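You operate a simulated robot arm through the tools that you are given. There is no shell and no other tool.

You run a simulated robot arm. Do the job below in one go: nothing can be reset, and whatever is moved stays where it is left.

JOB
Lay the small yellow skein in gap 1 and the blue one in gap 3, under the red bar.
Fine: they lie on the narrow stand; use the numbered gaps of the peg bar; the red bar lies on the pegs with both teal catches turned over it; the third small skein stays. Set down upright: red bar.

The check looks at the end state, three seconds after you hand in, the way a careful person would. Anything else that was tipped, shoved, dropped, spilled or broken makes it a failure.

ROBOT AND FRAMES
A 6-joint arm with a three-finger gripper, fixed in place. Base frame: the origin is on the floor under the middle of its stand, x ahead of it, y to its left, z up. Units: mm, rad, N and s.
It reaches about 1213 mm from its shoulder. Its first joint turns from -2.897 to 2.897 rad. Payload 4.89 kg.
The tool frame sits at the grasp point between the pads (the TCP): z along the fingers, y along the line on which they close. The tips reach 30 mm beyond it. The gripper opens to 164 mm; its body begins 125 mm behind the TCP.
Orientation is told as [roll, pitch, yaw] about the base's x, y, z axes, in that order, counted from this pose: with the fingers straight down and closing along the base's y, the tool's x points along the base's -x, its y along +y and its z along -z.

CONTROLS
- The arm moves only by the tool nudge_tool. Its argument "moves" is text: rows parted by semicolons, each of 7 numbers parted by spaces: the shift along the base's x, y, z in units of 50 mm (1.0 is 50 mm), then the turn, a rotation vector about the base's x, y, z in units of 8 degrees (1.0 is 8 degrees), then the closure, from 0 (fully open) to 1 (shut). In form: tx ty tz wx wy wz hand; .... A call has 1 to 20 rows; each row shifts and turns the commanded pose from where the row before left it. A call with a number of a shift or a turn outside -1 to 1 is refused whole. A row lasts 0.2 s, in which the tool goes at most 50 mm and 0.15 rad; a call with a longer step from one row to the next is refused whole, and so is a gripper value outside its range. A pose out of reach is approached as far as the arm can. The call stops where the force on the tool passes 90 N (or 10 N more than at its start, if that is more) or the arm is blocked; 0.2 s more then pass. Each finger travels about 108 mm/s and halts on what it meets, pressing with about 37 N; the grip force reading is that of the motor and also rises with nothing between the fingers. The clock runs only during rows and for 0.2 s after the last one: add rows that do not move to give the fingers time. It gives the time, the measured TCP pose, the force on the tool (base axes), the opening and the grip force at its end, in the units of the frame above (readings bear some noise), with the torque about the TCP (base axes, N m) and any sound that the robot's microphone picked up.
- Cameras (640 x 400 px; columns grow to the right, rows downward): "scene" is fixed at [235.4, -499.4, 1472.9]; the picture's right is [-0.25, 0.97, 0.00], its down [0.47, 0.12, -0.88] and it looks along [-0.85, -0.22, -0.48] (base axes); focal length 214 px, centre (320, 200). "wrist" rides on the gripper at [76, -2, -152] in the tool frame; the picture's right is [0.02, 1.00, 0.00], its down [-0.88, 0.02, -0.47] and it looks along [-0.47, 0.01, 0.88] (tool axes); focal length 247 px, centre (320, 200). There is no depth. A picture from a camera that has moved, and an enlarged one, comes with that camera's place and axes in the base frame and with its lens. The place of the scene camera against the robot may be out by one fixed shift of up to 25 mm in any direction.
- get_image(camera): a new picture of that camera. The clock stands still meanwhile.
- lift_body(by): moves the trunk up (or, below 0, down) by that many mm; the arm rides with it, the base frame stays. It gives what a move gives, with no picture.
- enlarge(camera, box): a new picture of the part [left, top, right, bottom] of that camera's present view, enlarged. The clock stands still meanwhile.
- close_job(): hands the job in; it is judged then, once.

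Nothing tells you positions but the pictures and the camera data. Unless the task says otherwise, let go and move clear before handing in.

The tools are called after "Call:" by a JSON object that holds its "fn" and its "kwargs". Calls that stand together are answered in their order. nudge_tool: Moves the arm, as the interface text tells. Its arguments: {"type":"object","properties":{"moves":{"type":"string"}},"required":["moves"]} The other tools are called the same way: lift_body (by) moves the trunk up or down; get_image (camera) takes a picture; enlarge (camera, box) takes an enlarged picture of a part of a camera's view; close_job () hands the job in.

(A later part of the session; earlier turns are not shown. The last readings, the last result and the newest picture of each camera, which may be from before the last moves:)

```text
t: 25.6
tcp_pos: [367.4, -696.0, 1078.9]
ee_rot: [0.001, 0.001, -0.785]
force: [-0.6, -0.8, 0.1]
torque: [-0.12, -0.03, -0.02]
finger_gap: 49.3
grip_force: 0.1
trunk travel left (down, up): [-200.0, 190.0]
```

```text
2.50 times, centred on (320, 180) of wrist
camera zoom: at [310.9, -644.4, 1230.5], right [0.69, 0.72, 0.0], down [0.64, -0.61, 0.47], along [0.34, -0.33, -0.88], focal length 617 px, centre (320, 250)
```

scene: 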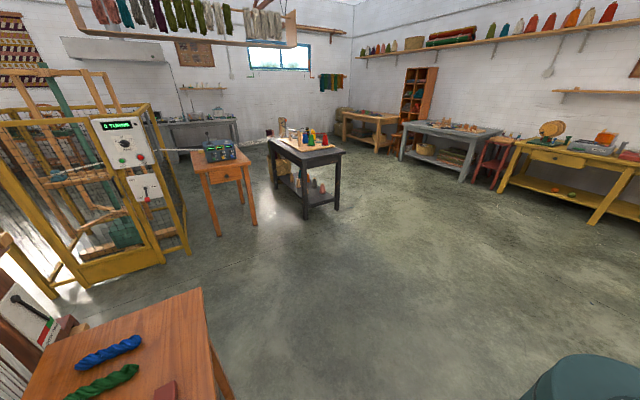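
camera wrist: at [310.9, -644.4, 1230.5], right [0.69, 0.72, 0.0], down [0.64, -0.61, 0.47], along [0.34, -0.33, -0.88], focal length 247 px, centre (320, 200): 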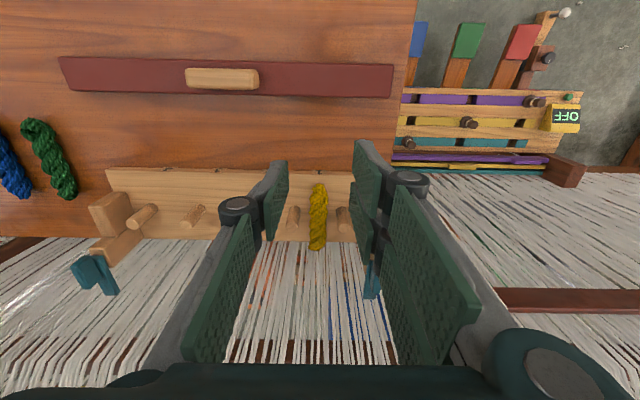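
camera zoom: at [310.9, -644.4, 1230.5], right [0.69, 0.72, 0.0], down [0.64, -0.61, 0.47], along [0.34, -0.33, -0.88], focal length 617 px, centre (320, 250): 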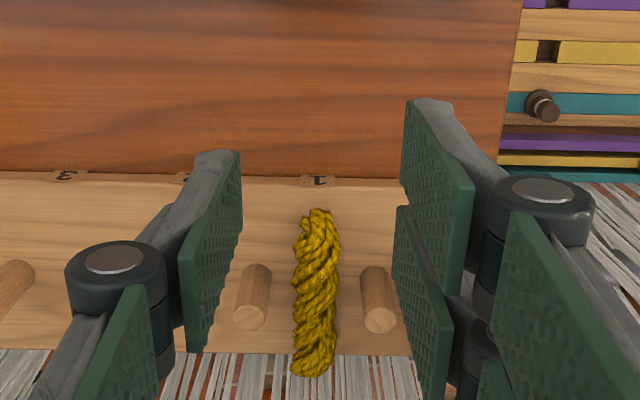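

Yellow lies squarely in gap 1 between its pegs. Next is blue, at about e1≈-710, gripped the same way.

Call:
{"fn": "nudge_tool", "kwargs": {"moves": "-0.66 -0.691 0 0 0 0 0.7;-0.66 -0.691 0 0 0 0 0.7;-0.66 -0.691 0 0 0 0 0.7;-0.66 -0.691 0 0 0 0 0.7;-0.66 -0.691 0 0 0 0 0.7;-0.66 -0.691 0 0 0 0 0.7;-0.66 -0.691 0 0 0 0 0.7;-0.66 -0.691 0 0 0 0 0.7;-0.66 -0.691 0 0 0 0 0.7;-0.66 -0.691 0 0 0 0 0.7;0 0 -0.9 0 0 0 0.7;0 0 -0.9 0 0 0 0.7;0 0 0 0 0 0 0.7"}}

Call:
{"fn": "get_image", "kwargs": {"camera": "wrist"}}

Call:
{"fn": "enlarge", "kwargs": {"camera": "wrist", "box": [200, 60, 440, 260]}}

```text
t: 28.4
tcp_pos: [33.8, -1044.8, 988.7]
ee_rot: [0.002, 0.0, -0.785]
force: [-1.1, -0.7, -0.5]
torque: [0.04, -0.02, 0.03]
finger_gap: 49.3
grip_force: 0.1
trunk travel left (down, up): [-200.0, 190.0]
```

```text
taken
camera wrist: at [-20.7, -992.7, 1141.5], right [0.69, 0.72, 0.0], down [0.64, -0.61, 0.47], along [0.34, -0.33, -0.88], focal length 247 px, centre (320, 200)
```

wrist: 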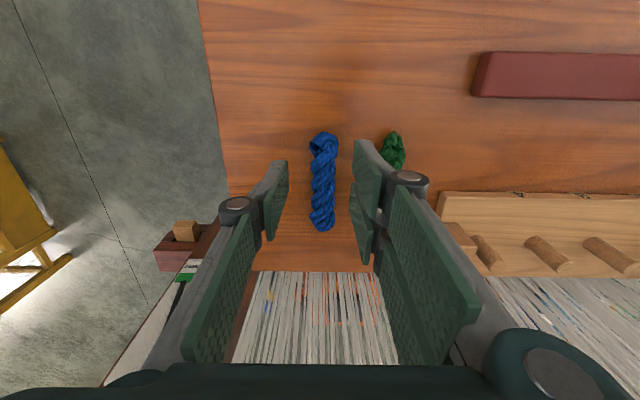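

```text
2.00 times, centred on (320, 160) of wrist
camera zoom: at [-20.7, -992.7, 1141.5], right [0.69, 0.72, 0.0], down [0.64, -0.61, 0.47], along [0.34, -0.33, -0.88], focal length 494 px, centre (320, 280)
```

zoom: 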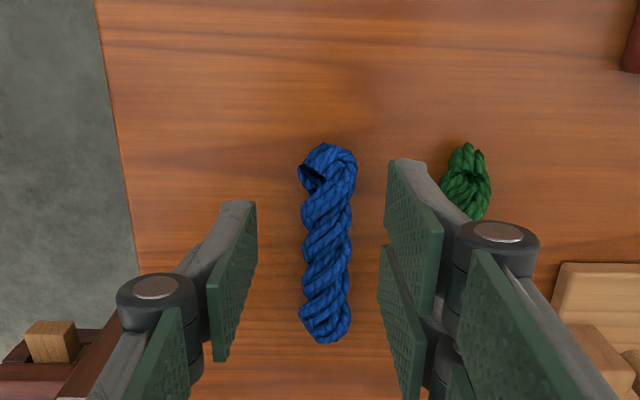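

Blue is about 5 mm to the right of the gripper centre. I'll correct that, descend to just above the table, and close.

Call:
{"fn": "nudge_tool", "kwargs": {"moves": "0.116 0.022 0 0 0 0 0.7;0 0 -0.8 0 0 0 0.7;0 0 -0.7 0 0 0 0.7;0 0 -0.35 0 0 0 0.7;0 0 0 0 0 0 0.7"}}

Call:
{"fn": "enlarge", "kwargs": {"camera": "wrist", "box": [200, 60, 440, 260]}}

Call:
{"fn": "enlarge", "kwargs": {"camera": "scene", "box": [40, 270, 180, 380]}}

```text
t: 29.6
tcp_pos: [41.4, -1041.7, 895.3]
ee_rot: [0.001, 0.0, -0.785]
force: [-0.9, -0.6, -0.9]
torque: [0.07, -0.02, -0.03]
finger_gap: 49.2
grip_force: 0.1
trunk travel left (down, up): [-200.0, 190.0]
```

```text
2.00 times, centred on (320, 160) of wrist
camera zoom: at [-15.0, -989.6, 1048.7], right [0.69, 0.72, 0.0], down [0.64, -0.61, 0.47], along [0.34, -0.33, -0.88], focal length 494 px, centre (320, 280)
```

zoom: 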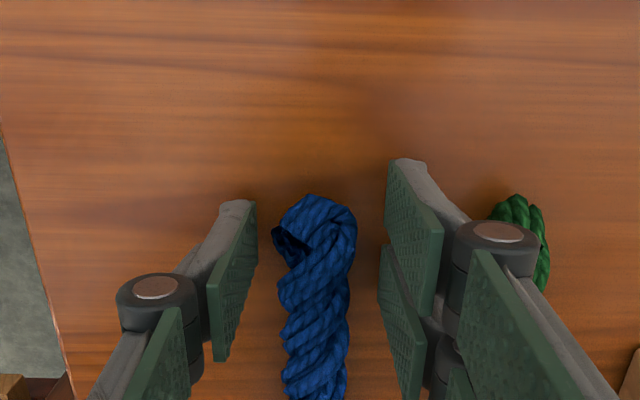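

```text
3.64 times, centred on (110, 325) of scene
camera zoom: at [235.4, -499.4, 1472.9], right [-0.25, 0.97, 0.0], down [0.47, 0.12, -0.88], along [-0.85, -0.22, -0.48], focal length 780 px, centre (1084, -254)
```

zoom: 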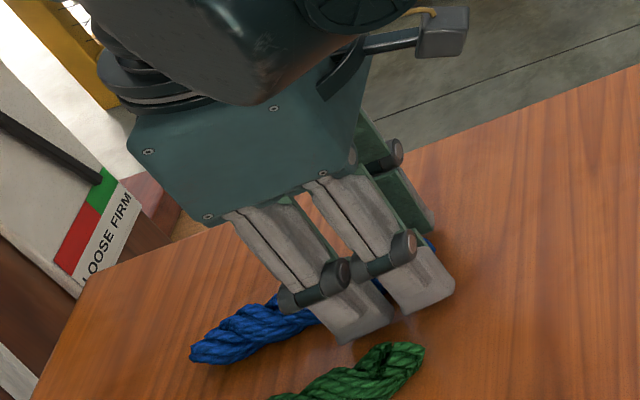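

Call:
{"fn": "nudge_tool", "kwargs": {"moves": "-0.03 -0.03 -0.09 0 0 0 0.7;0 0 0 0 0 0 0.75;0 0 0 0 0 0 0.8;0 0 0 0 0 0 0.92;0 0 0 0 0 0 0.92;0 0 0 0 0 0 0.92"}}

Call:
{"fn": "enlarge", "kwargs": {"camera": "wrist", "box": [200, 60, 440, 260]}}

```text
t: 31.0
tcp_pos: [40.2, -1043.7, 891.2]
ee_rot: [0.0, -0.001, -0.785]
force: [-0.3, 0.8, 0.1]
torque: [0.01, 0.01, -0.01]
finger_gap: 29.2
grip_force: 36.9
trunk travel left (down, up): [-200.0, 190.0]
```

```text
2.00 times, centred on (320, 160) of wrist
camera zoom: at [-14.8, -990.7, 1044.3], right [0.69, 0.72, 0.0], down [0.64, -0.61, 0.47], along [0.34, -0.33, -0.88], focal length 494 px, centre (320, 280)
```

zoom: 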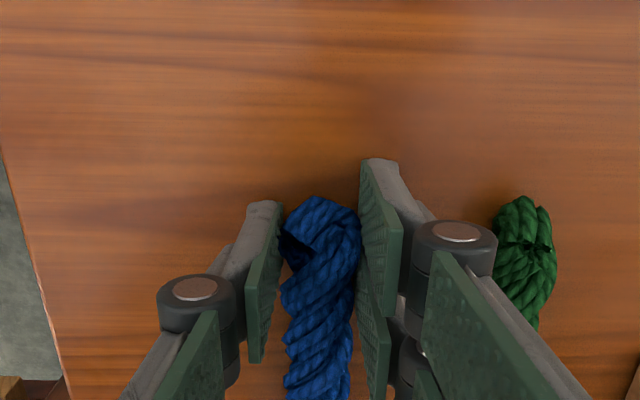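

Blue is gripped at 29 mm. I'll lift it high and carry it along the stand to in front of gap 3.

Call:
{"fn": "nudge_tool", "kwargs": {"moves": "0 0 0.3 0 0 0 0.92;0 0 0.8 0 0 0 0.92;0 0 0.9 0 0 0 0.92;0 0 0.9 0 0 0 0.92;0 0 0.9 0 0 0 0.92;0.57 0.57 0 0 0 0 0.92;0.57 0.57 0 0 0 0 0.92;0.57 0.57 0 0 0 0 0.92;0.57 0.57 0 0 0 0 0.92;0.57 0.57 0 0 0 0 0.92;0.57 0.57 0 0 0 0 0.92;0.57 0.57 0 0 0 0 0.92;0.57 0.57 0 0 0 0 0.92;0 0 0 0 0 0 0.92"}}

Call:
{"fn": "get_image", "kwargs": {"camera": "wrist"}}

Call:
{"fn": "enlarge", "kwargs": {"camera": "wrist", "box": [200, 60, 440, 260]}}

```text
t: 34.0
tcp_pos: [271.3, -809.6, 1080.9]
ee_rot: [0.0, 0.0, -0.786]
force: [0.1, 0.3, -0.2]
torque: [-0.06, 0.05, 0.01]
finger_gap: 29.0
grip_force: 37.3
trunk travel left (down, up): [-200.0, 190.0]
```

```text
taken
camera wrist: at [215.9, -757.4, 1234.7], right [0.69, 0.72, 0.0], down [0.64, -0.61, 0.47], along [0.34, -0.33, -0.88], focal length 247 px, centre (320, 200)
```

wrist: 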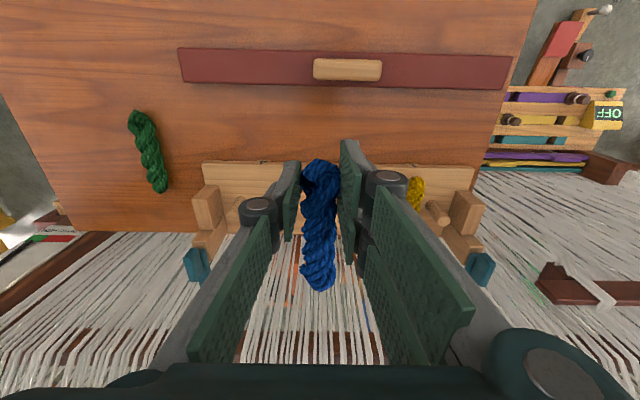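

```text
2.00 times, centred on (320, 160) of wrist
camera zoom: at [215.9, -757.4, 1234.7], right [0.69, 0.72, 0.0], down [0.64, -0.61, 0.47], along [0.34, -0.33, -0.88], focal length 494 px, centre (320, 280)
```

zoom: 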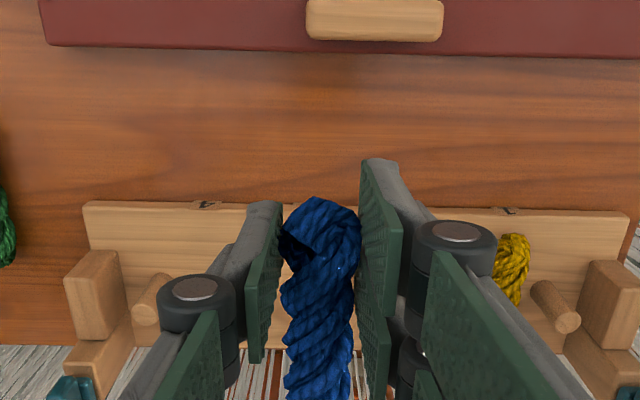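

Blue is level in the grip. Gap 3's centre is about e1≈-390, between labels 4 and 2, so I shift about 9 mm left, move over the board and lower partway.

Call:
{"fn": "nudge_tool", "kwargs": {"moves": "0.426 -0.559 0 0 0 0 0.92;0.426 -0.559 0 0 0 0 0.92;0 0 -0.95 0 0 0 0.92;0 0 -0.95 0 0 0 0.92;0 0 -0.2 0 0 0 0.92;0 0 0 0 0 0 0.92"}}

Call:
{"fn": "get_image", "kwargs": {"camera": "wrist"}}

Call:
{"fn": "enlarge", "kwargs": {"camera": "wrist", "box": [200, 60, 440, 260]}}

```text
t: 35.4
tcp_pos: [310.0, -869.2, 975.3]
ee_rot: [0.0, 0.0, -0.786]
force: [0.6, -1.2, -1.1]
torque: [0.0, 0.02, -0.01]
finger_gap: 28.7
grip_force: 37.0
trunk travel left (down, up): [-200.0, 190.0]
```

```text
taken
camera wrist: at [254.3, -817.5, 1128.3], right [0.69, 0.72, 0.0], down [0.64, -0.61, 0.47], along [0.34, -0.33, -0.88], focal length 247 px, centre (320, 200)
```

wrist: 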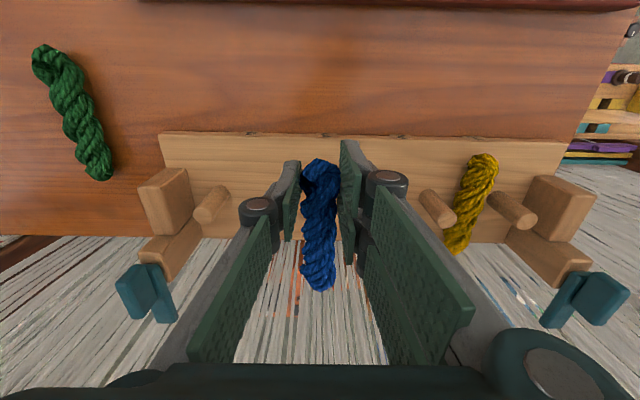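

```text
2.00 times, centred on (320, 160) of wrist
camera zoom: at [254.3, -817.5, 1128.3], right [0.69, 0.72, 0.0], down [0.64, -0.61, 0.47], along [0.34, -0.33, -0.88], focal length 494 px, centre (320, 280)
```

zoom: 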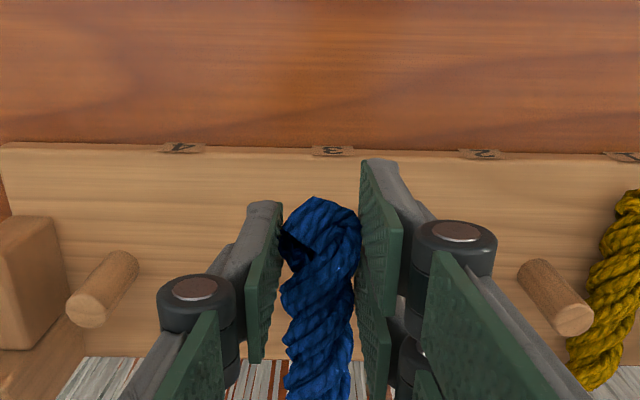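

Label 3 sits just right of the skein axis, so I'll shift about 5 mm right and lower in steps while watching the force.

Call:
{"fn": "nudge_tool", "kwargs": {"moves": "0.07 0.07 0 0 0 0 0.92;0 0 -0.5 0 0 0 0.92;0 0 -0.36 0 0 0 0.92;0 0 0 0 0 0 0.92"}}

Call:
{"fn": "enlarge", "kwargs": {"camera": "wrist", "box": [200, 60, 440, 260]}}

```text
t: 36.4
tcp_pos: [314.6, -868.0, 932.8]
ee_rot: [0.0, 0.001, -0.786]
force: [0.5, 0.0, 0.1]
torque: [0.05, 0.03, -0.02]
finger_gap: 29.0
grip_force: 36.4
trunk travel left (down, up): [-200.0, 190.0]
```

```text
2.00 times, centred on (320, 160) of wrist
camera zoom: at [259.6, -815.5, 1086.5], right [0.69, 0.72, 0.0], down [0.64, -0.61, 0.47], along [0.34, -0.33, -0.88], focal length 494 px, centre (320, 280)
```

zoom: 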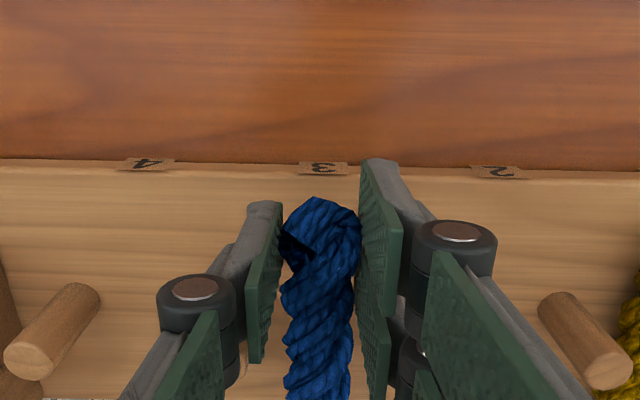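

Call:
{"fn": "nudge_tool", "kwargs": {"moves": "0 0 -0.1 0 0 0 0.92;0 0 -0.1 0 0 0 0.92;0 0 0 0 0 0 0.92"}}

```text
t: 37.2
tcp_pos: [315.0, -868.0, 923.3]
ee_rot: [-0.001, 0.0, -0.784]
force: [-0.5, 0.1, 0.3]
torque: [0.01, 0.05, 0.02]
finger_gap: 28.8
grip_force: 37.0
trunk travel left (down, up): [-200.0, 190.0]
```

Call:
{"fn": "nudge_tool", "kwargs": {"moves": "0 0 -0.06 0 0 0 0.92;0 0 0 0 0 0 0.92"}}

```text
t: 37.8
tcp_pos: [314.7, -868.6, 919.3]
ee_rot: [0.001, 0.001, -0.786]
force: [-0.1, -0.3, -0.5]
torque: [-0.01, -0.01, -0.01]
finger_gap: 29.0
grip_force: 37.4
trunk travel left (down, up): [-200.0, 190.0]
```

Call:
{"fn": "nudge_tool", "kwargs": {"moves": "0 0 -0.06 0 0 0 0.92;0 0 0 0 0 0 0.92"}}

Call:
{"fn": "nudge_tool", "kwargs": {"moves": "0 0 -0.06 0 0 0 0.92;0 0 0 0 0 0 0.92"}}

```text
t: 38.4
tcp_pos: [317.1, -867.7, 917.3]
ee_rot: [-0.001, 0.002, -0.786]
force: [-0.3, -0.2, -0.7]
torque: [0.01, 0.03, 0.04]
finger_gap: 28.8
grip_force: 37.4
trunk travel left (down, up): [-200.0, 190.0]
```

```text
t: 39.0
tcp_pos: [316.5, -868.5, 915.0]
ee_rot: [0.0, -0.001, -0.786]
force: [0.5, 0.4, 0.9]
torque: [0.0, 0.0, -0.02]
finger_gap: 28.9
grip_force: 37.1
trunk travel left (down, up): [-200.0, 190.0]
```

Call:
{"fn": "nudge_tool", "kwargs": {"moves": "0 0 -0.06 0 0 0 0.92;0 0 0 0 0 0 0.92"}}

Call:
{"fn": "nudge_tool", "kwargs": {"moves": "0 0 -0.05 0 0 0 0.92;0 0 0 0 0 0 0.92"}}

```text
t: 39.6
tcp_pos: [314.8, -867.8, 911.1]
ee_rot: [0.0, 0.0, -0.785]
force: [-0.3, 0.9, 0.1]
torque: [0.01, 0.05, 0.04]
finger_gap: 28.9
grip_force: 37.2
trunk travel left (down, up): [-200.0, 190.0]
```

```text
t: 40.2
tcp_pos: [315.8, -867.5, 909.2]
ee_rot: [0.001, 0.001, -0.785]
force: [0.3, -0.2, -0.3]
torque: [0.01, 0.01, 0.0]
finger_gap: 28.9
grip_force: 36.7
trunk travel left (down, up): [-200.0, 190.0]
```

Call:
{"fn": "nudge_tool", "kwargs": {"moves": "0 0 -0.05 0 0 0 0.92;0 0 0 0 0 0 0.92"}}

Call:
{"fn": "enlarge", "kwargs": {"camera": "wrist", "box": [200, 60, 440, 260]}}

```text
t: 40.8
tcp_pos: [315.4, -867.6, 909.2]
ee_rot: [0.001, -0.003, -0.785]
force: [0.6, -6.3, 37.0]
torque: [-0.33, -0.28, -0.08]
finger_gap: 29.3
grip_force: 37.3
trunk travel left (down, up): [-200.0, 190.0]
```

```text
2.00 times, centred on (320, 160) of wrist
camera zoom: at [260.0, -814.1, 1061.6], right [0.69, 0.72, 0.0], down [0.64, -0.61, 0.47], along [0.34, -0.33, -0.88], focal length 494 px, centre (320, 280)
```

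zoom: 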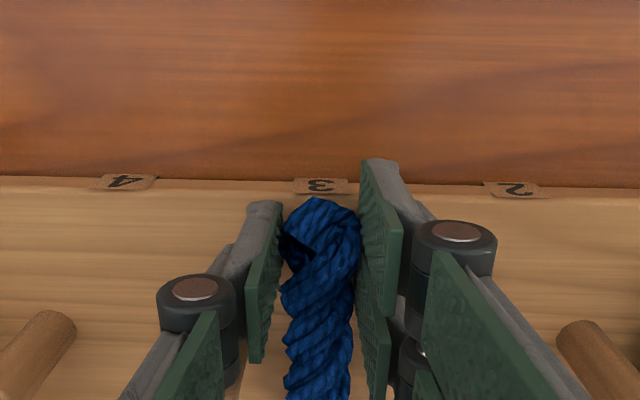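

Blue touched the board at TCP z≈909. I'll relieve the pressure, release, and back off to inspect both skeins.

Call:
{"fn": "nudge_tool", "kwargs": {"moves": "0 0 0.05 0 0 0 0.92;0 0 0 0 0 0 0.85;0 0 0 0 0 0 0.8;0 0 0 0 0 0 0.75;0 0 0 0 0 0 0.72;0 0 0 0 0 0 0.72"}}

Call:
{"fn": "nudge_tool", "kwargs": {"moves": "0 0 0.3 0 0 0 0.72;0 0 0.8 0 0 0 0.72;0 0 1 0 0 0 0.72;0 0 1 0 0 0 0.7;-0.6 0.6 0.3 0 0 0 0.7;-0.6 0.6 0 0 0 0 0.7;0 0 0 0 0 0 0.5;0 0 0 0 0 0 0.2;0 0 0 0 0 0 0;0 0 0 0 0 0 0"}}

Call:
{"fn": "get_image", "kwargs": {"camera": "wrist"}}

Call:
{"fn": "enlarge", "kwargs": {"camera": "wrist", "box": [200, 30, 440, 230]}}

```text
t: 42.2
tcp_pos: [316.8, -866.7, 909.6]
ee_rot: [-0.001, 0.0, -0.784]
force: [-0.3, 0.4, -0.7]
torque: [0.0, 0.03, 0.01]
finger_gap: 45.7
grip_force: 0.1
trunk travel left (down, up): [-200.0, 190.0]
```

```text
t: 44.4
tcp_pos: [257.0, -808.5, 1079.3]
ee_rot: [0.0, -0.001, -0.784]
force: [-0.8, -0.1, -0.3]
torque: [0.07, 0.03, -0.01]
finger_gap: 164.0
grip_force: 0.1
trunk travel left (down, up): [-200.0, 190.0]
```

```text
taken
camera wrist: at [201.1, -756.3, 1231.2], right [0.69, 0.72, 0.0], down [0.64, -0.61, 0.47], along [0.34, -0.33, -0.88], focal length 247 px, centre (320, 200)
```

wrist: 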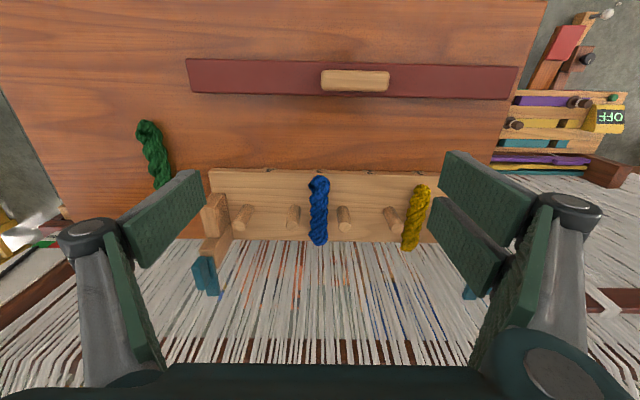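

```text
2.00 times, centred on (320, 130) of wrist
camera zoom: at [201.1, -756.3, 1231.2], right [0.69, 0.72, 0.0], down [0.64, -0.61, 0.47], along [0.34, -0.33, -0.88], focal length 494 px, centre (320, 340)
```

zoom: 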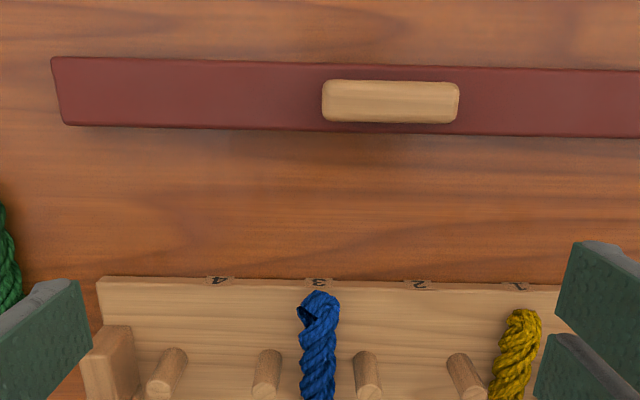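

Both skeins are in place and the green one is untouched. The bar's handle is centred near e1≈-350, e2≈689, and the bar is 39 mm wide and about 422 mm long. I'll move above it and turn the gripper 90° to close across the handle.

Call:
{"fn": "nudge_tool", "kwargs": {"moves": "-0.028 0.123 0 0 0 0.9375 0;-0.028 0.123 0 0 0 0.9375 0;-0.028 0.123 0 0 0 0.9375 0;-0.028 0.123 0 0 0 0.9375 0;-0.028 0.123 0 0 0 0.9375 0;-0.028 0.123 0 0 0 0.9375 0;-0.028 0.123 0 0 0 0.9375 0;-0.028 0.123 0 0 0 0.9375 0;-0.028 0.123 0 0 0 0.9375 0.3;-0.028 0.123 0 0 0 0.9375 0.5;-0.028 0.123 0 0 0 0.9375 0.65;-0.028 0.123 0 0 0 0.9375 0.65;0 0 0 0 0 0 0.65"}}

Call:
{"fn": "get_image", "kwargs": {"camera": "wrist"}}

Call:
{"fn": "enlarge", "kwargs": {"camera": "wrist", "box": [200, 60, 440, 260]}}

```text
t: 47.2
tcp_pos: [239.7, -733.3, 1078.6]
ee_rot: [0.001, -0.002, 0.787]
force: [0.0, 0.0, 0.2]
torque: [-0.02, -0.01, 0.02]
finger_gap: 57.2
grip_force: 0.1
trunk travel left (down, up): [-200.0, 190.0]
```

```text
taken
camera wrist: at [187.1, -789.1, 1232.3], right [-0.72, 0.69, 0.0], down [0.61, 0.64, 0.47], along [0.33, 0.34, -0.88], focal length 247 px, centre (320, 200)
```

wrist: 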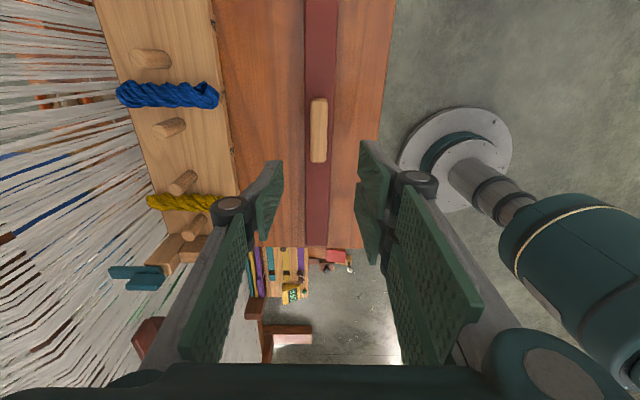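

```text
2.00 times, centred on (320, 160) of wrist
camera zoom: at [187.1, -789.1, 1232.3], right [-0.72, 0.69, 0.0], down [0.61, 0.64, 0.47], along [0.33, 0.34, -0.88], focal length 494 px, centre (320, 280)
```

zoom: 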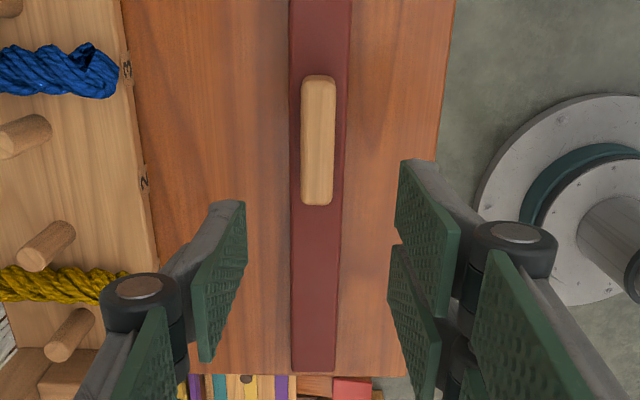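

The gripper is aligned with the handle, off by about 2 mm across. I'll correct it and descend to just above the bar's top face.

Call:
{"fn": "nudge_tool", "kwargs": {"moves": "0.036 -0.036 -0.8 0 0 0 0.65;0 0 -0.9 0 0 0 0.65;0 0 -0.9 0 0 0 0.65;0 0 -0.4 0 0 0 0.65;0 0 0 0 0 0 0.65"}}

Call:
{"fn": "get_image", "kwargs": {"camera": "wrist"}}

Call:
{"fn": "enlarge", "kwargs": {"camera": "wrist", "box": [200, 60, 440, 260]}}

```text
t: 48.4
tcp_pos: [240.6, -736.1, 930.3]
ee_rot: [-0.001, -0.001, 0.785]
force: [-0.6, -0.4, -1.9]
torque: [0.08, -0.02, 0.01]
finger_gap: 57.6
grip_force: 0.0
trunk travel left (down, up): [-200.0, 190.0]
```

```text
taken
camera wrist: at [187.4, -790.6, 1083.7], right [-0.72, 0.69, 0.0], down [0.61, 0.64, 0.47], along [0.33, 0.34, -0.88], focal length 247 px, centre (320, 200)
```

wrist: 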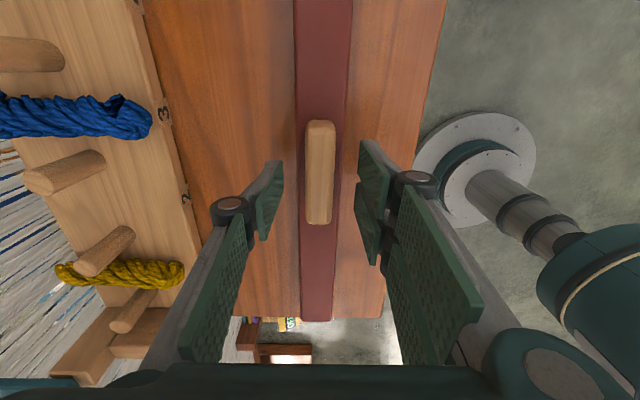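

```text
2.00 times, centred on (320, 160) of wrist
camera zoom: at [187.4, -790.6, 1083.7], right [-0.72, 0.69, 0.0], down [0.61, 0.64, 0.47], along [0.33, 0.34, -0.88], focal length 494 px, centre (320, 280)
```

zoom: 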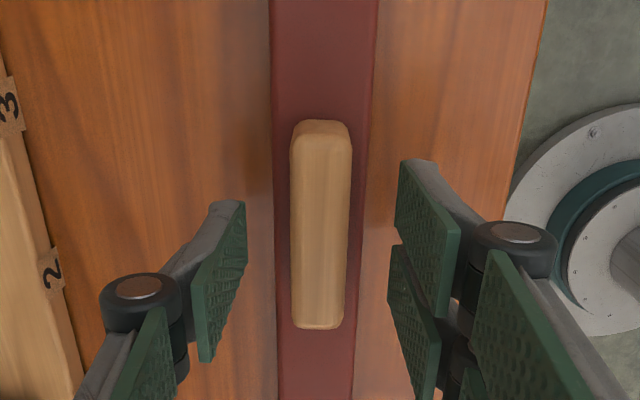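

Call:
{"fn": "nudge_tool", "kwargs": {"moves": "0 0 -0.2 0 0 0 0.65;0 0 -0.1 0 0 0 0.65;0 0 0 0 0 0 0.65"}}

Call:
{"fn": "enlarge", "kwargs": {"camera": "wrist", "box": [200, 60, 440, 260]}}

Call:
{"fn": "get_image", "kwargs": {"camera": "scene"}}

```text
t: 49.2
tcp_pos: [241.0, -733.3, 913.6]
ee_rot: [0.0, 0.001, 0.787]
force: [0.5, 0.1, 0.5]
torque: [0.03, -0.02, 0.0]
finger_gap: 57.4
grip_force: 0.0
trunk travel left (down, up): [-200.0, 190.0]
```

```text
2.00 times, centred on (320, 160) of wrist
camera zoom: at [188.5, -790.1, 1067.4], right [-0.72, 0.69, 0.0], down [0.61, 0.64, 0.47], along [0.33, 0.34, -0.88], focal length 494 px, centre (320, 280)
```

zoom: 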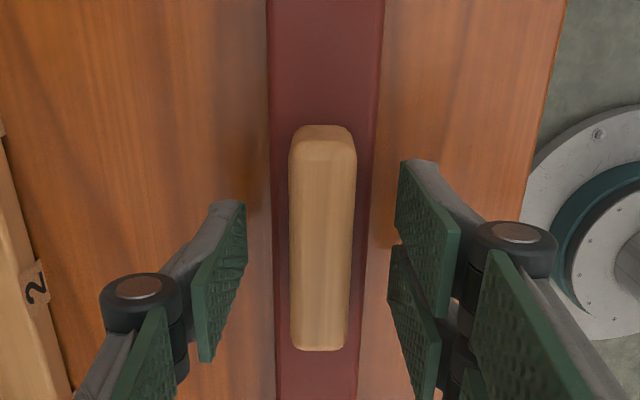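

```text
taken
```

scene: 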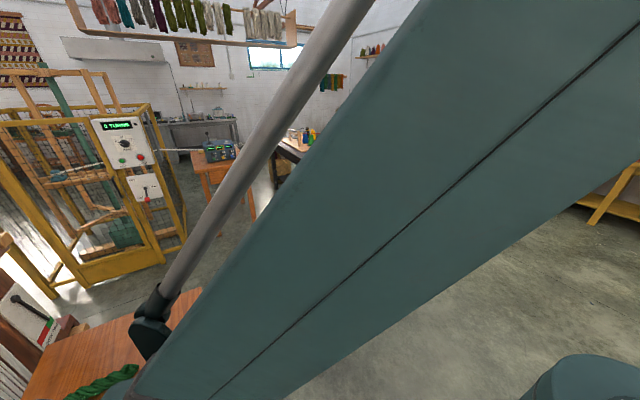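

Call:
{"fn": "nudge_tool", "kwargs": {"moves": "0 0 -0.04 0 0 0 0.7;0 0 0 0 0 0 0.75;0 0 0 0 0 0 0.8;0 0 0 0 0 0 0.95;0 0 0 0 0 0 0.95;0 0 0 0 0 0 0.95"}}

Call:
{"fn": "enlarge", "kwargs": {"camera": "wrist", "box": [200, 60, 440, 260]}}

```text
t: 50.6
tcp_pos: [241.3, -734.9, 911.7]
ee_rot: [0.0, 0.001, 0.786]
force: [-0.6, 0.2, 0.5]
torque: [-0.01, -0.02, -0.01]
finger_gap: 21.7
grip_force: 36.9
trunk travel left (down, up): [-200.0, 190.0]
```

```text
2.00 times, centred on (320, 160) of wrist
camera zoom: at [188.8, -790.4, 1065.3], right [-0.72, 0.69, 0.0], down [0.61, 0.64, 0.47], along [0.33, 0.34, -0.88], focal length 494 px, centre (320, 280)
```

zoom: 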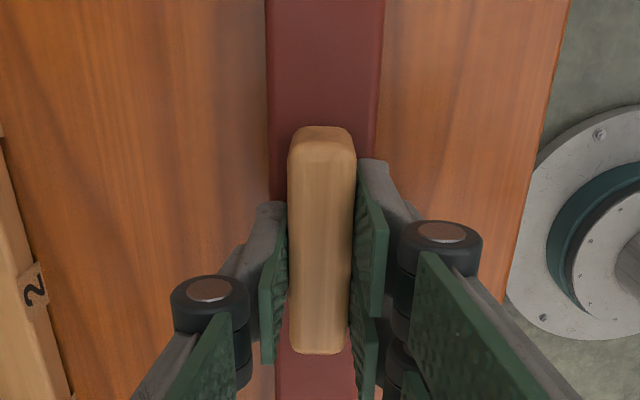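

The handle is gripped at 21.7 mm. I'll lift slowly and check that the bar stays level.

Call:
{"fn": "nudge_tool", "kwargs": {"moves": "0 0 0.1 0 0 0 0.97;0 0 0.2 0 0 0 0.97;0 0 0.4 0 0 0 0.97;0 0 0.5 0 0 0 0.97;0 0 0 0 0 0 0.97"}}

Call:
{"fn": "get_image", "kwargs": {"camera": "wrist"}}

```text
t: 51.8
tcp_pos: [240.8, -735.6, 972.9]
ee_rot: [0.0, 0.0, 0.785]
force: [-0.2, 0.9, -1.9]
torque: [-0.03, -0.03, 0.0]
finger_gap: 21.7
grip_force: 36.6
trunk travel left (down, up): [-200.0, 190.0]
```

```text
taken
camera wrist: at [188.0, -789.8, 1126.4], right [-0.72, 0.69, 0.0], down [0.61, 0.64, 0.47], along [0.33, 0.34, -0.88], focal length 247 px, centre (320, 200)
```

wrist: 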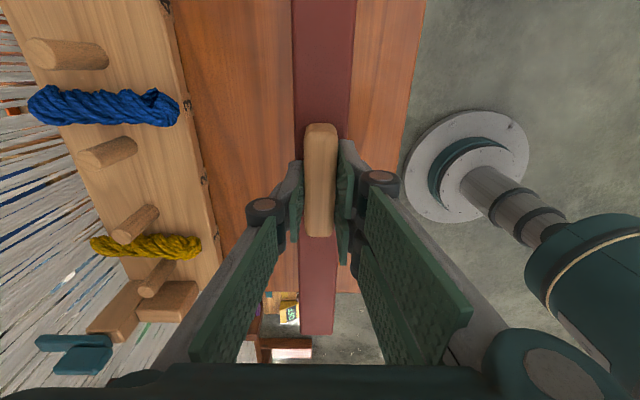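

Call:
{"fn": "enlarge", "kwargs": {"camera": "wrist", "box": [0, 220, 230, 390]}}

Call:
{"fn": "enlarge", "kwargs": {"camera": "wrist", "box": [0, 0, 230, 160]}}

```text
2.35 times, centred on (115, 305) of wrist
camera zoom: at [188.0, -789.8, 1126.4], right [-0.72, 0.69, 0.0], down [0.61, 0.64, 0.47], along [0.33, 0.34, -0.88], focal length 581 px, centre (802, -47)
```

zoom: 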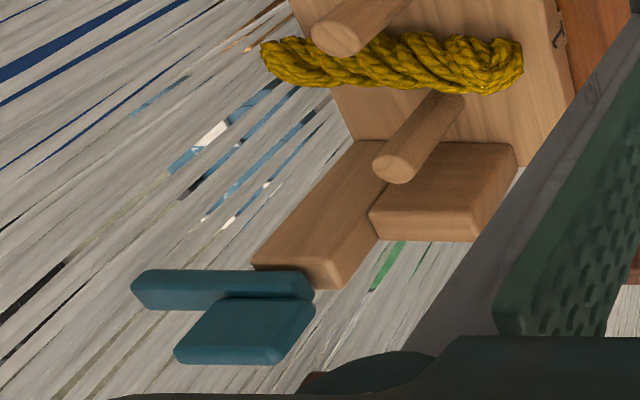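

```text
2.50 times, centred on (115, 80) of wrist
camera zoom: at [188.0, -789.8, 1126.4], right [-0.72, 0.69, 0.0], down [0.61, 0.64, 0.47], along [0.33, 0.34, -0.88], focal length 617 px, centre (832, 500)
```

zoom: 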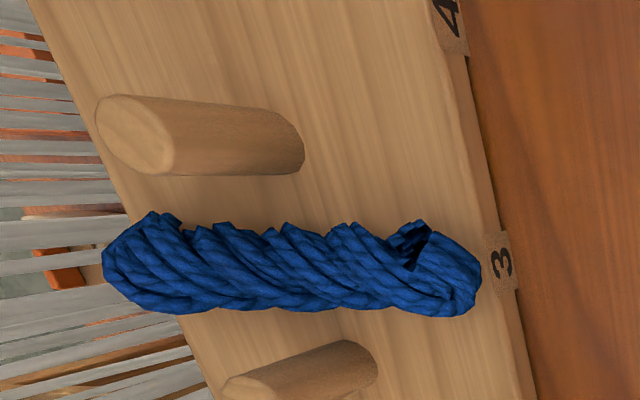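

The bar hangs level. The post fronts and knobs are at about e2≈900–905, so I aim for bar centre e2≈878, which stays clear of them and sits on the pegs. I'll raise it and bring it over the pegs.

Call:
{"fn": "nudge_tool", "kwargs": {"moves": "0 0 0.9 0 0 0 0.97;0.637 -0.637 0 0 0 0 0.97;0.637 -0.637 0 0 0 0 0.97;0.637 -0.637 0 0 0 0 0.97;0.6 -0.6 0 0 0 0 0.97;0 0 0 0 0 0 0.97"}}

Call:
{"fn": "get_image", "kwargs": {"camera": "wrist"}}

Call:
{"fn": "get_image", "kwargs": {"camera": "scene"}}

```text
t: 53.2
tcp_pos: [367.1, -857.1, 1016.1]
ee_rot: [-0.001, -0.001, 0.786]
force: [0.8, -0.3, -3.2]
torque: [0.05, 0.02, -0.01]
finger_gap: 21.4
grip_force: 36.9
trunk travel left (down, up): [-200.0, 190.0]
```

```text
taken
camera wrist: at [314.3, -912.5, 1169.2], right [-0.72, 0.69, 0.0], down [0.61, 0.64, 0.47], along [0.33, 0.34, -0.88], focal length 247 px, centre (320, 200)
```

wrist: 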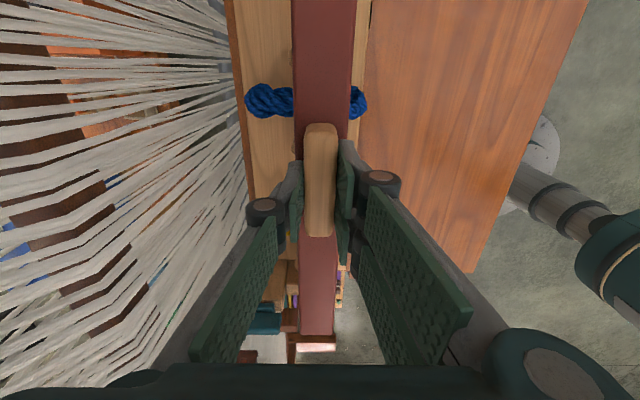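

```text
taken
```

scene: 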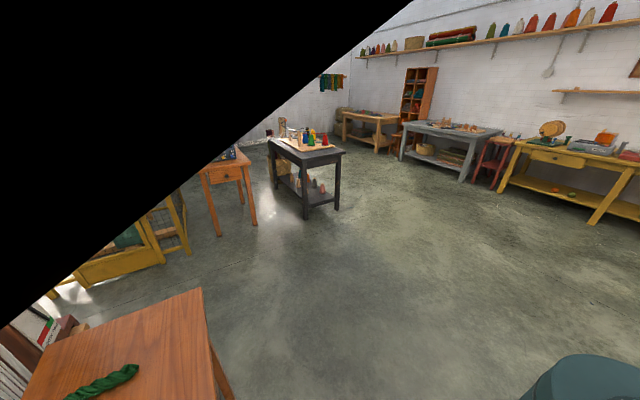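

Call:
{"fn": "enlarge", "kwargs": {"camera": "wrist", "box": [220, 0, 400, 120]}}

Call:
{"fn": "enlarge", "kwargs": {"camera": "wrist", "box": [220, 230, 380, 360]}}

```text
3.33 times, centred on (310, 60) of wrist
camera zoom: at [314.3, -912.5, 1169.2], right [-0.72, 0.69, 0.0], down [0.61, 0.64, 0.47], along [0.33, 0.34, -0.88], focal length 823 px, centre (353, 667)
```

zoom: 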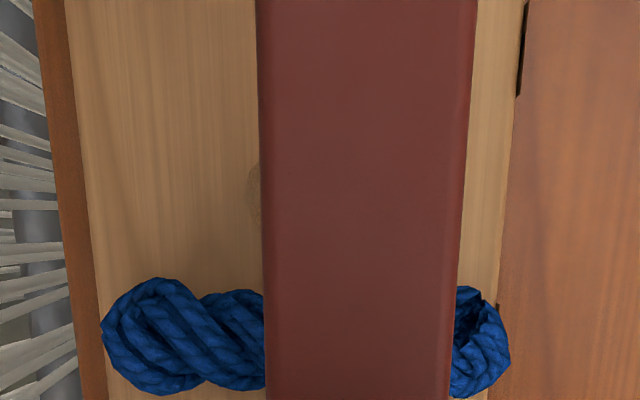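

```text
3.08 times, centred on (300, 295) of wrist
camera zoom: at [314.3, -912.5, 1169.2], right [-0.72, 0.69, 0.0], down [0.61, 0.64, 0.47], along [0.33, 0.34, -0.88], focal length 760 px, centre (382, -92)
```

zoom: 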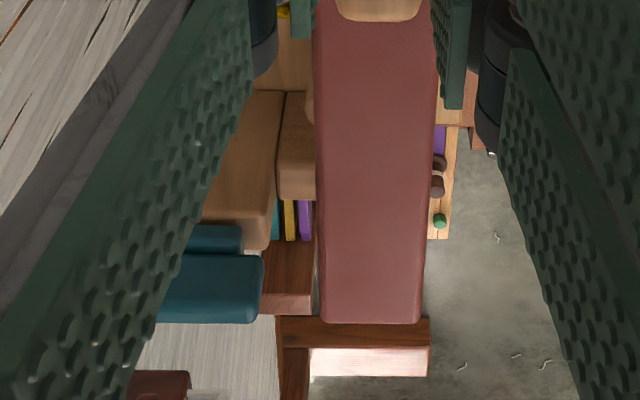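

The view confirms pegs at e2≈886 and post fronts at about 908, so I target bar centre e2≈882. I'll move there, lower to just above contact, and recheck.

Call:
{"fn": "nudge_tool", "kwargs": {"moves": "0.232 -0.232 0 0 0 0 0.97;0 0 -0.3 0 0 0 0.97;0 0 -0.2 0 0 0 0.97;0 0 0 0 0 0 0.97"}}

Call:
{"fn": "get_image", "kwargs": {"camera": "wrist"}}

Call:
{"fn": "enlarge", "kwargs": {"camera": "wrist", "box": [220, 230, 380, 360]}}

```text
t: 54.2
tcp_pos: [381.0, -870.9, 990.4]
ee_rot: [-0.001, 0.001, 0.785]
force: [1.1, -0.8, -3.7]
torque: [0.02, 0.0, -0.01]
finger_gap: 21.6
grip_force: 36.8
trunk travel left (down, up): [-200.0, 190.0]
```

```text
taken
camera wrist: at [326.8, -926.6, 1143.5], right [-0.72, 0.69, 0.0], down [0.61, 0.64, 0.47], along [0.33, 0.34, -0.88], focal length 247 px, centre (320, 200)
```

wrist: 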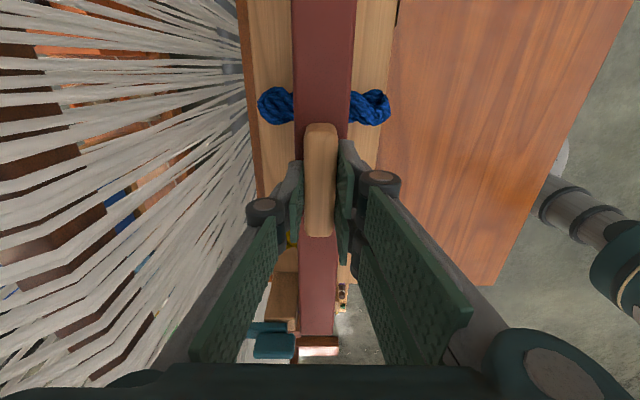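

```text
3.08 times, centred on (300, 295) of wrist
camera zoom: at [326.8, -926.6, 1143.5], right [-0.72, 0.69, 0.0], down [0.61, 0.64, 0.47], along [0.33, 0.34, -0.88], focal length 760 px, centre (382, -92)
```

zoom: 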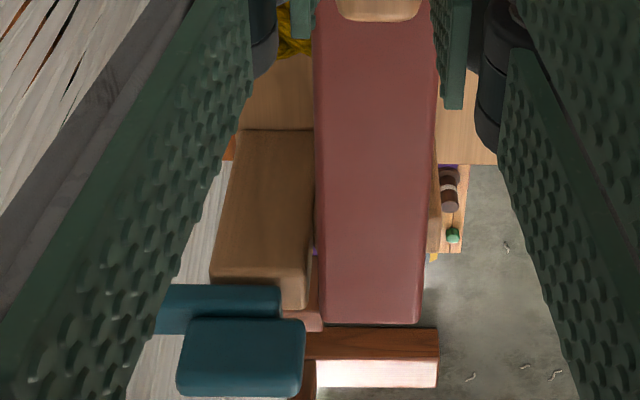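

Call:
{"fn": "nudge_tool", "kwargs": {"moves": "-0.085 0.015 0 0 0 0 0.97;0 0 -0.1 0 0 0 0.97;0 0 0 0 0 0 0.97"}}

Call:
{"fn": "nudge_tool", "kwargs": {"moves": "0 0 -0.05 0 0 0 0.97;0 0 0 0 0 0 0.97"}}

```text
t: 55.0
tcp_pos: [373.9, -871.7, 984.7]
ee_rot: [0.0, -0.001, 0.785]
force: [-0.1, 1.2, -2.2]
torque: [-0.01, 0.05, 0.01]
finger_gap: 21.4
grip_force: 37.2
trunk travel left (down, up): [-200.0, 190.0]
```

```text
t: 55.6
tcp_pos: [372.9, -872.5, 984.5]
ee_rot: [-0.001, 0.0, 0.785]
force: [0.3, 0.6, -2.2]
torque: [0.0, 0.0, 0.0]
finger_gap: 21.6
grip_force: 37.1
trunk travel left (down, up): [-200.0, 190.0]
```

Call:
{"fn": "nudge_tool", "kwargs": {"moves": "0 0 -0.04 0 0 0 0.97;0 0 0 0 0 0 0.97"}}

Call:
{"fn": "nudge_tool", "kwargs": {"moves": "0 0 -0.04 0 0 0 0.97;0 0 0 0 0 0 0.97"}}

Call:
{"fn": "get_image", "kwargs": {"camera": "wrist"}}

```text
t: 56.2
tcp_pos: [375.0, -871.2, 982.4]
ee_rot: [0.001, 0.0, 0.786]
force: [-0.5, 0.0, -1.5]
torque: [-0.01, 0.02, 0.01]
finger_gap: 21.6
grip_force: 36.8
trunk travel left (down, up): [-200.0, 190.0]
```

```text
t: 56.8
tcp_pos: [374.5, -872.3, 981.0]
ee_rot: [-0.001, 0.001, 0.784]
force: [-0.1, -0.3, -2.0]
torque: [0.02, -0.03, 0.03]
finger_gap: 21.7
grip_force: 36.8
trunk travel left (down, up): [-200.0, 190.0]
```

```text
taken
camera wrist: at [320.9, -926.8, 1133.4], right [-0.72, 0.69, 0.0], down [0.61, 0.64, 0.47], along [0.33, 0.34, -0.88], focal length 247 px, centre (320, 200)
```

wrist: 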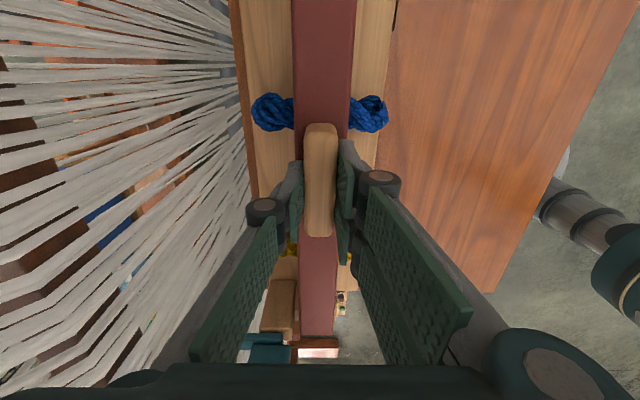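

Call:
{"fn": "nudge_tool", "kwargs": {"moves": "0 0 -0.05 0 0 0 0.97;0 0 0 0 0 0 0.97"}}

Call:
{"fn": "nudge_tool", "kwargs": {"moves": "0 0 -0.05 0 0 0 0.97;0 0 0 0 0 0 0.97"}}

```text
t: 57.4
tcp_pos: [373.1, -871.1, 980.1]
ee_rot: [-0.002, -0.001, 0.785]
force: [7.4, -14.5, 38.1]
torque: [-0.32, -0.38, -0.13]
finger_gap: 21.8
grip_force: 37.1
trunk travel left (down, up): [-200.0, 190.0]
```

```text
t: 58.0
tcp_pos: [372.5, -869.7, 979.2]
ee_rot: [-0.003, 0.002, 0.785]
force: [7.9, -18.2, 79.1]
torque: [-0.26, -0.33, 0.01]
finger_gap: 21.7
grip_force: 37.4
trunk travel left (down, up): [-200.0, 190.0]
```

The bar touched down at TCP z≈980, so its underside is at about 926, matching the peg and block tops. I'll ease off the pressure and inspect before opening.

Call:
{"fn": "nudge_tool", "kwargs": {"moves": "0 0 0.075 0 0 0 0.97;0 0 0 0 0 0 0.97"}}

Call:
{"fn": "enlarge", "kwargs": {"camera": "wrist", "box": [220, 0, 400, 120]}}

Call:
{"fn": "enlarge", "kwargs": {"camera": "wrist", "box": [220, 230, 380, 360]}}

```text
t: 58.6
tcp_pos: [373.9, -870.9, 979.3]
ee_rot: [0.0, -0.001, 0.786]
force: [-2.0, 10.9, 21.9]
torque: [-0.43, 0.99, -0.41]
finger_gap: 21.9
grip_force: 37.0
trunk travel left (down, up): [-200.0, 190.0]
```

```text
3.33 times, centred on (310, 60) of wrist
camera zoom: at [320.7, -926.5, 1131.9], right [-0.72, 0.69, 0.0], down [0.61, 0.64, 0.47], along [0.33, 0.34, -0.88], focal length 823 px, centre (353, 667)
```

zoom: 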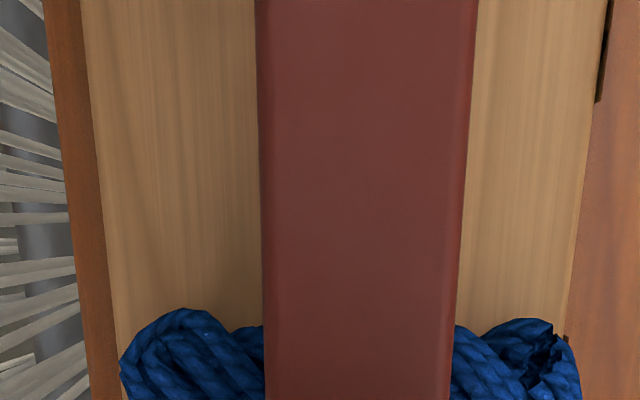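

```text
3.08 times, centred on (300, 295) of wrist
camera zoom: at [320.7, -926.5, 1131.9], right [-0.72, 0.69, 0.0], down [0.61, 0.64, 0.47], along [0.33, 0.34, -0.88], focal length 760 px, centre (382, -92)
```

zoom: 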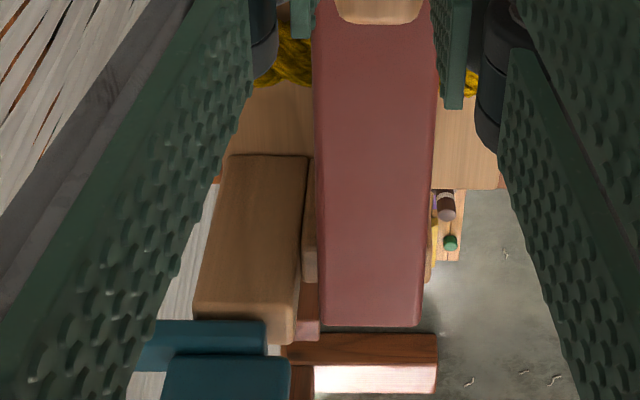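

Call:
{"fn": "nudge_tool", "kwargs": {"moves": "0 0 0.02 0 0 0 0.97;0 0 0 0 0 0 0.97"}}

```text
t: 59.2
tcp_pos: [373.5, -871.3, 978.7]
ee_rot: [0.001, -0.001, 0.786]
force: [0.3, 1.0, -2.0]
torque: [-0.04, 0.0, -0.03]
finger_gap: 21.7
grip_force: 37.5
trunk travel left (down, up): [-200.0, 190.0]
```

Call:
{"fn": "nudge_tool", "kwargs": {"moves": "0 0 0 0 0 0 0.88;0 0 0 0 0 0 0.84;0 0 0 0 0 0 0.78;0 0 0 0 0 0 0.7;0 0 0 0 0 0 0.65;0 0 0 0 0 0 0.65"}}

Call:
{"fn": "nudge_tool", "kwargs": {"moves": "0 0 0.3 0 0 0 0.65;0 0 0.8 0 0 0 0.65;0 0 1 0 0 0 0.65;0 0 0.8 0 0 0 0.65;0 0 0 0 0 0 0.65"}}

Call:
{"fn": "get_image", "kwargs": {"camera": "wrist"}}

```text
t: 60.6
tcp_pos: [374.8, -871.7, 979.9]
ee_rot: [0.0, -0.001, 0.786]
force: [-0.1, 0.1, 0.3]
torque: [-0.01, -0.02, 0.02]
finger_gap: 57.0
grip_force: 0.0
trunk travel left (down, up): [-200.0, 190.0]
```

```text
t: 61.8
tcp_pos: [374.1, -872.3, 1125.8]
ee_rot: [-0.001, 0.001, 0.785]
force: [0.1, 0.3, 0.2]
torque: [-0.07, -0.07, -0.01]
finger_gap: 57.6
grip_force: 0.0
trunk travel left (down, up): [-200.0, 190.0]
```

```text
taken
camera wrist: at [321.2, -927.9, 1279.6], right [-0.72, 0.69, 0.0], down [0.61, 0.64, 0.47], along [0.33, 0.34, -0.88], focal length 247 px, centre (320, 200)
```

wrist: 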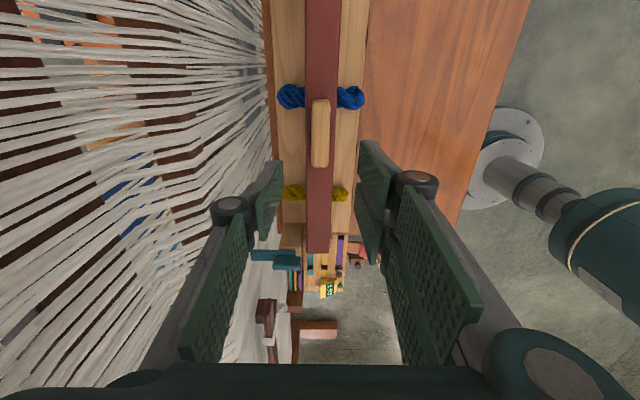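

The bar lies on the pegs over both skeins. Next I turn the gripper back 90° and go above the right catch to see its knob and pivot from above.

Call:
{"fn": "nudge_tool", "kwargs": {"moves": "0.286 0.183 -0.06 0 0 -0.9375 0.65;0.286 0.183 -0.06 0 0 -0.9375 0.65;0.286 0.183 -0.06 0 0 -0.9375 0.65;0.286 0.183 -0.06 0 0 -0.9375 0.65;0.286 0.183 -0.06 0 0 -0.9375 0.65;0.286 0.183 -0.06 0 0 -0.9375 0.65;0.286 0.183 -0.06 0 0 -0.9375 0.65;0.286 0.183 -0.06 0 0 -0.9375 0.65;0.286 0.183 -0.06 0 0 -0.9375 0.65;0.286 0.183 -0.06 0 0 -0.9375 0.65;0.286 0.183 -0.06 0 0 -0.9375 0.65;0.286 0.183 -0.06 0 0 -0.9375 0.65;0 0 0 0 0 0 0.65"}}

Call:
{"fn": "get_image", "kwargs": {"camera": "wrist"}}

Call:
{"fn": "enlarge", "kwargs": {"camera": "wrist", "box": [240, 90, 400, 210]}}

```text
t: 64.6
tcp_pos: [546.9, -762.4, 1088.3]
ee_rot: [-0.001, 0.001, -0.787]
force: [0.2, 0.4, -0.2]
torque: [0.0, 0.04, -0.02]
finger_gap: 57.5
grip_force: 0.0
trunk travel left (down, up): [-200.0, 190.0]
```

```text
taken
camera wrist: at [491.2, -708.7, 1241.6], right [0.69, 0.72, 0.0], down [0.64, -0.61, 0.47], along [0.34, -0.33, -0.88], focal length 247 px, centre (320, 200)
```

wrist: 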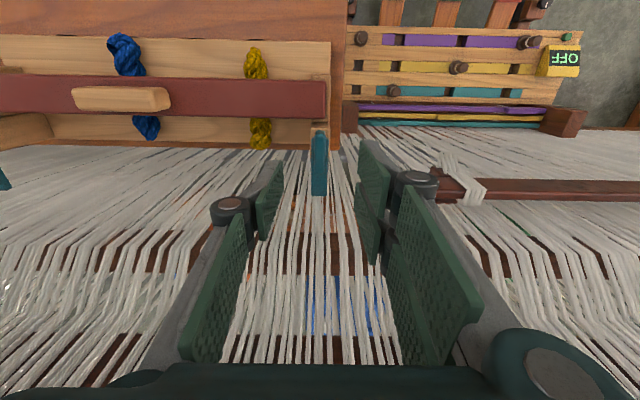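

```text
3.33 times, centred on (320, 150) of wrist
camera zoom: at [491.2, -708.7, 1241.6], right [0.69, 0.72, 0.0], down [0.64, -0.61, 0.47], along [0.34, -0.33, -0.88], focal length 823 px, centre (320, 367)
```

zoom: 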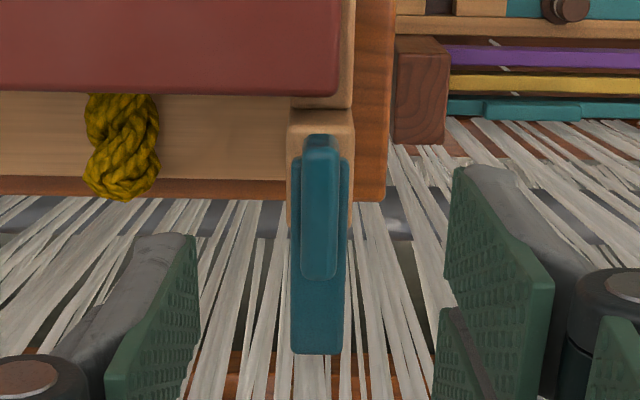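

The right catch's knob is centred at about e1≈-152, e2≈928, and I'm directly above it. I'll lower the open fingers around the knob.

Call:
{"fn": "nudge_tool", "kwargs": {"moves": "0.02 -0.02 -0.7 0 0 0 0.7;0 0 -0.7 0 0 0 0.7;0 0 0 0 0 0 0.7"}}

Call:
{"fn": "enlarge", "kwargs": {"camera": "wrist", "box": [200, 60, 440, 260]}}

```text
t: 65.4
tcp_pos: [547.4, -761.4, 1015.5]
ee_rot: [0.0, 0.001, -0.787]
force: [0.1, -1.2, -0.5]
torque: [0.04, 0.04, 0.06]
finger_gap: 49.1
grip_force: 0.2
trunk travel left (down, up): [-200.0, 190.0]
```

```text
2.00 times, centred on (320, 160) of wrist
camera zoom: at [491.2, -709.4, 1167.9], right [0.69, 0.72, 0.0], down [0.64, -0.61, 0.47], along [0.34, -0.33, -0.88], focal length 494 px, centre (320, 280)
```

zoom: 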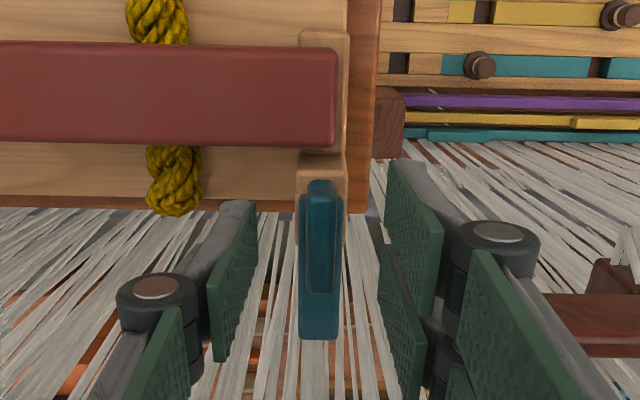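

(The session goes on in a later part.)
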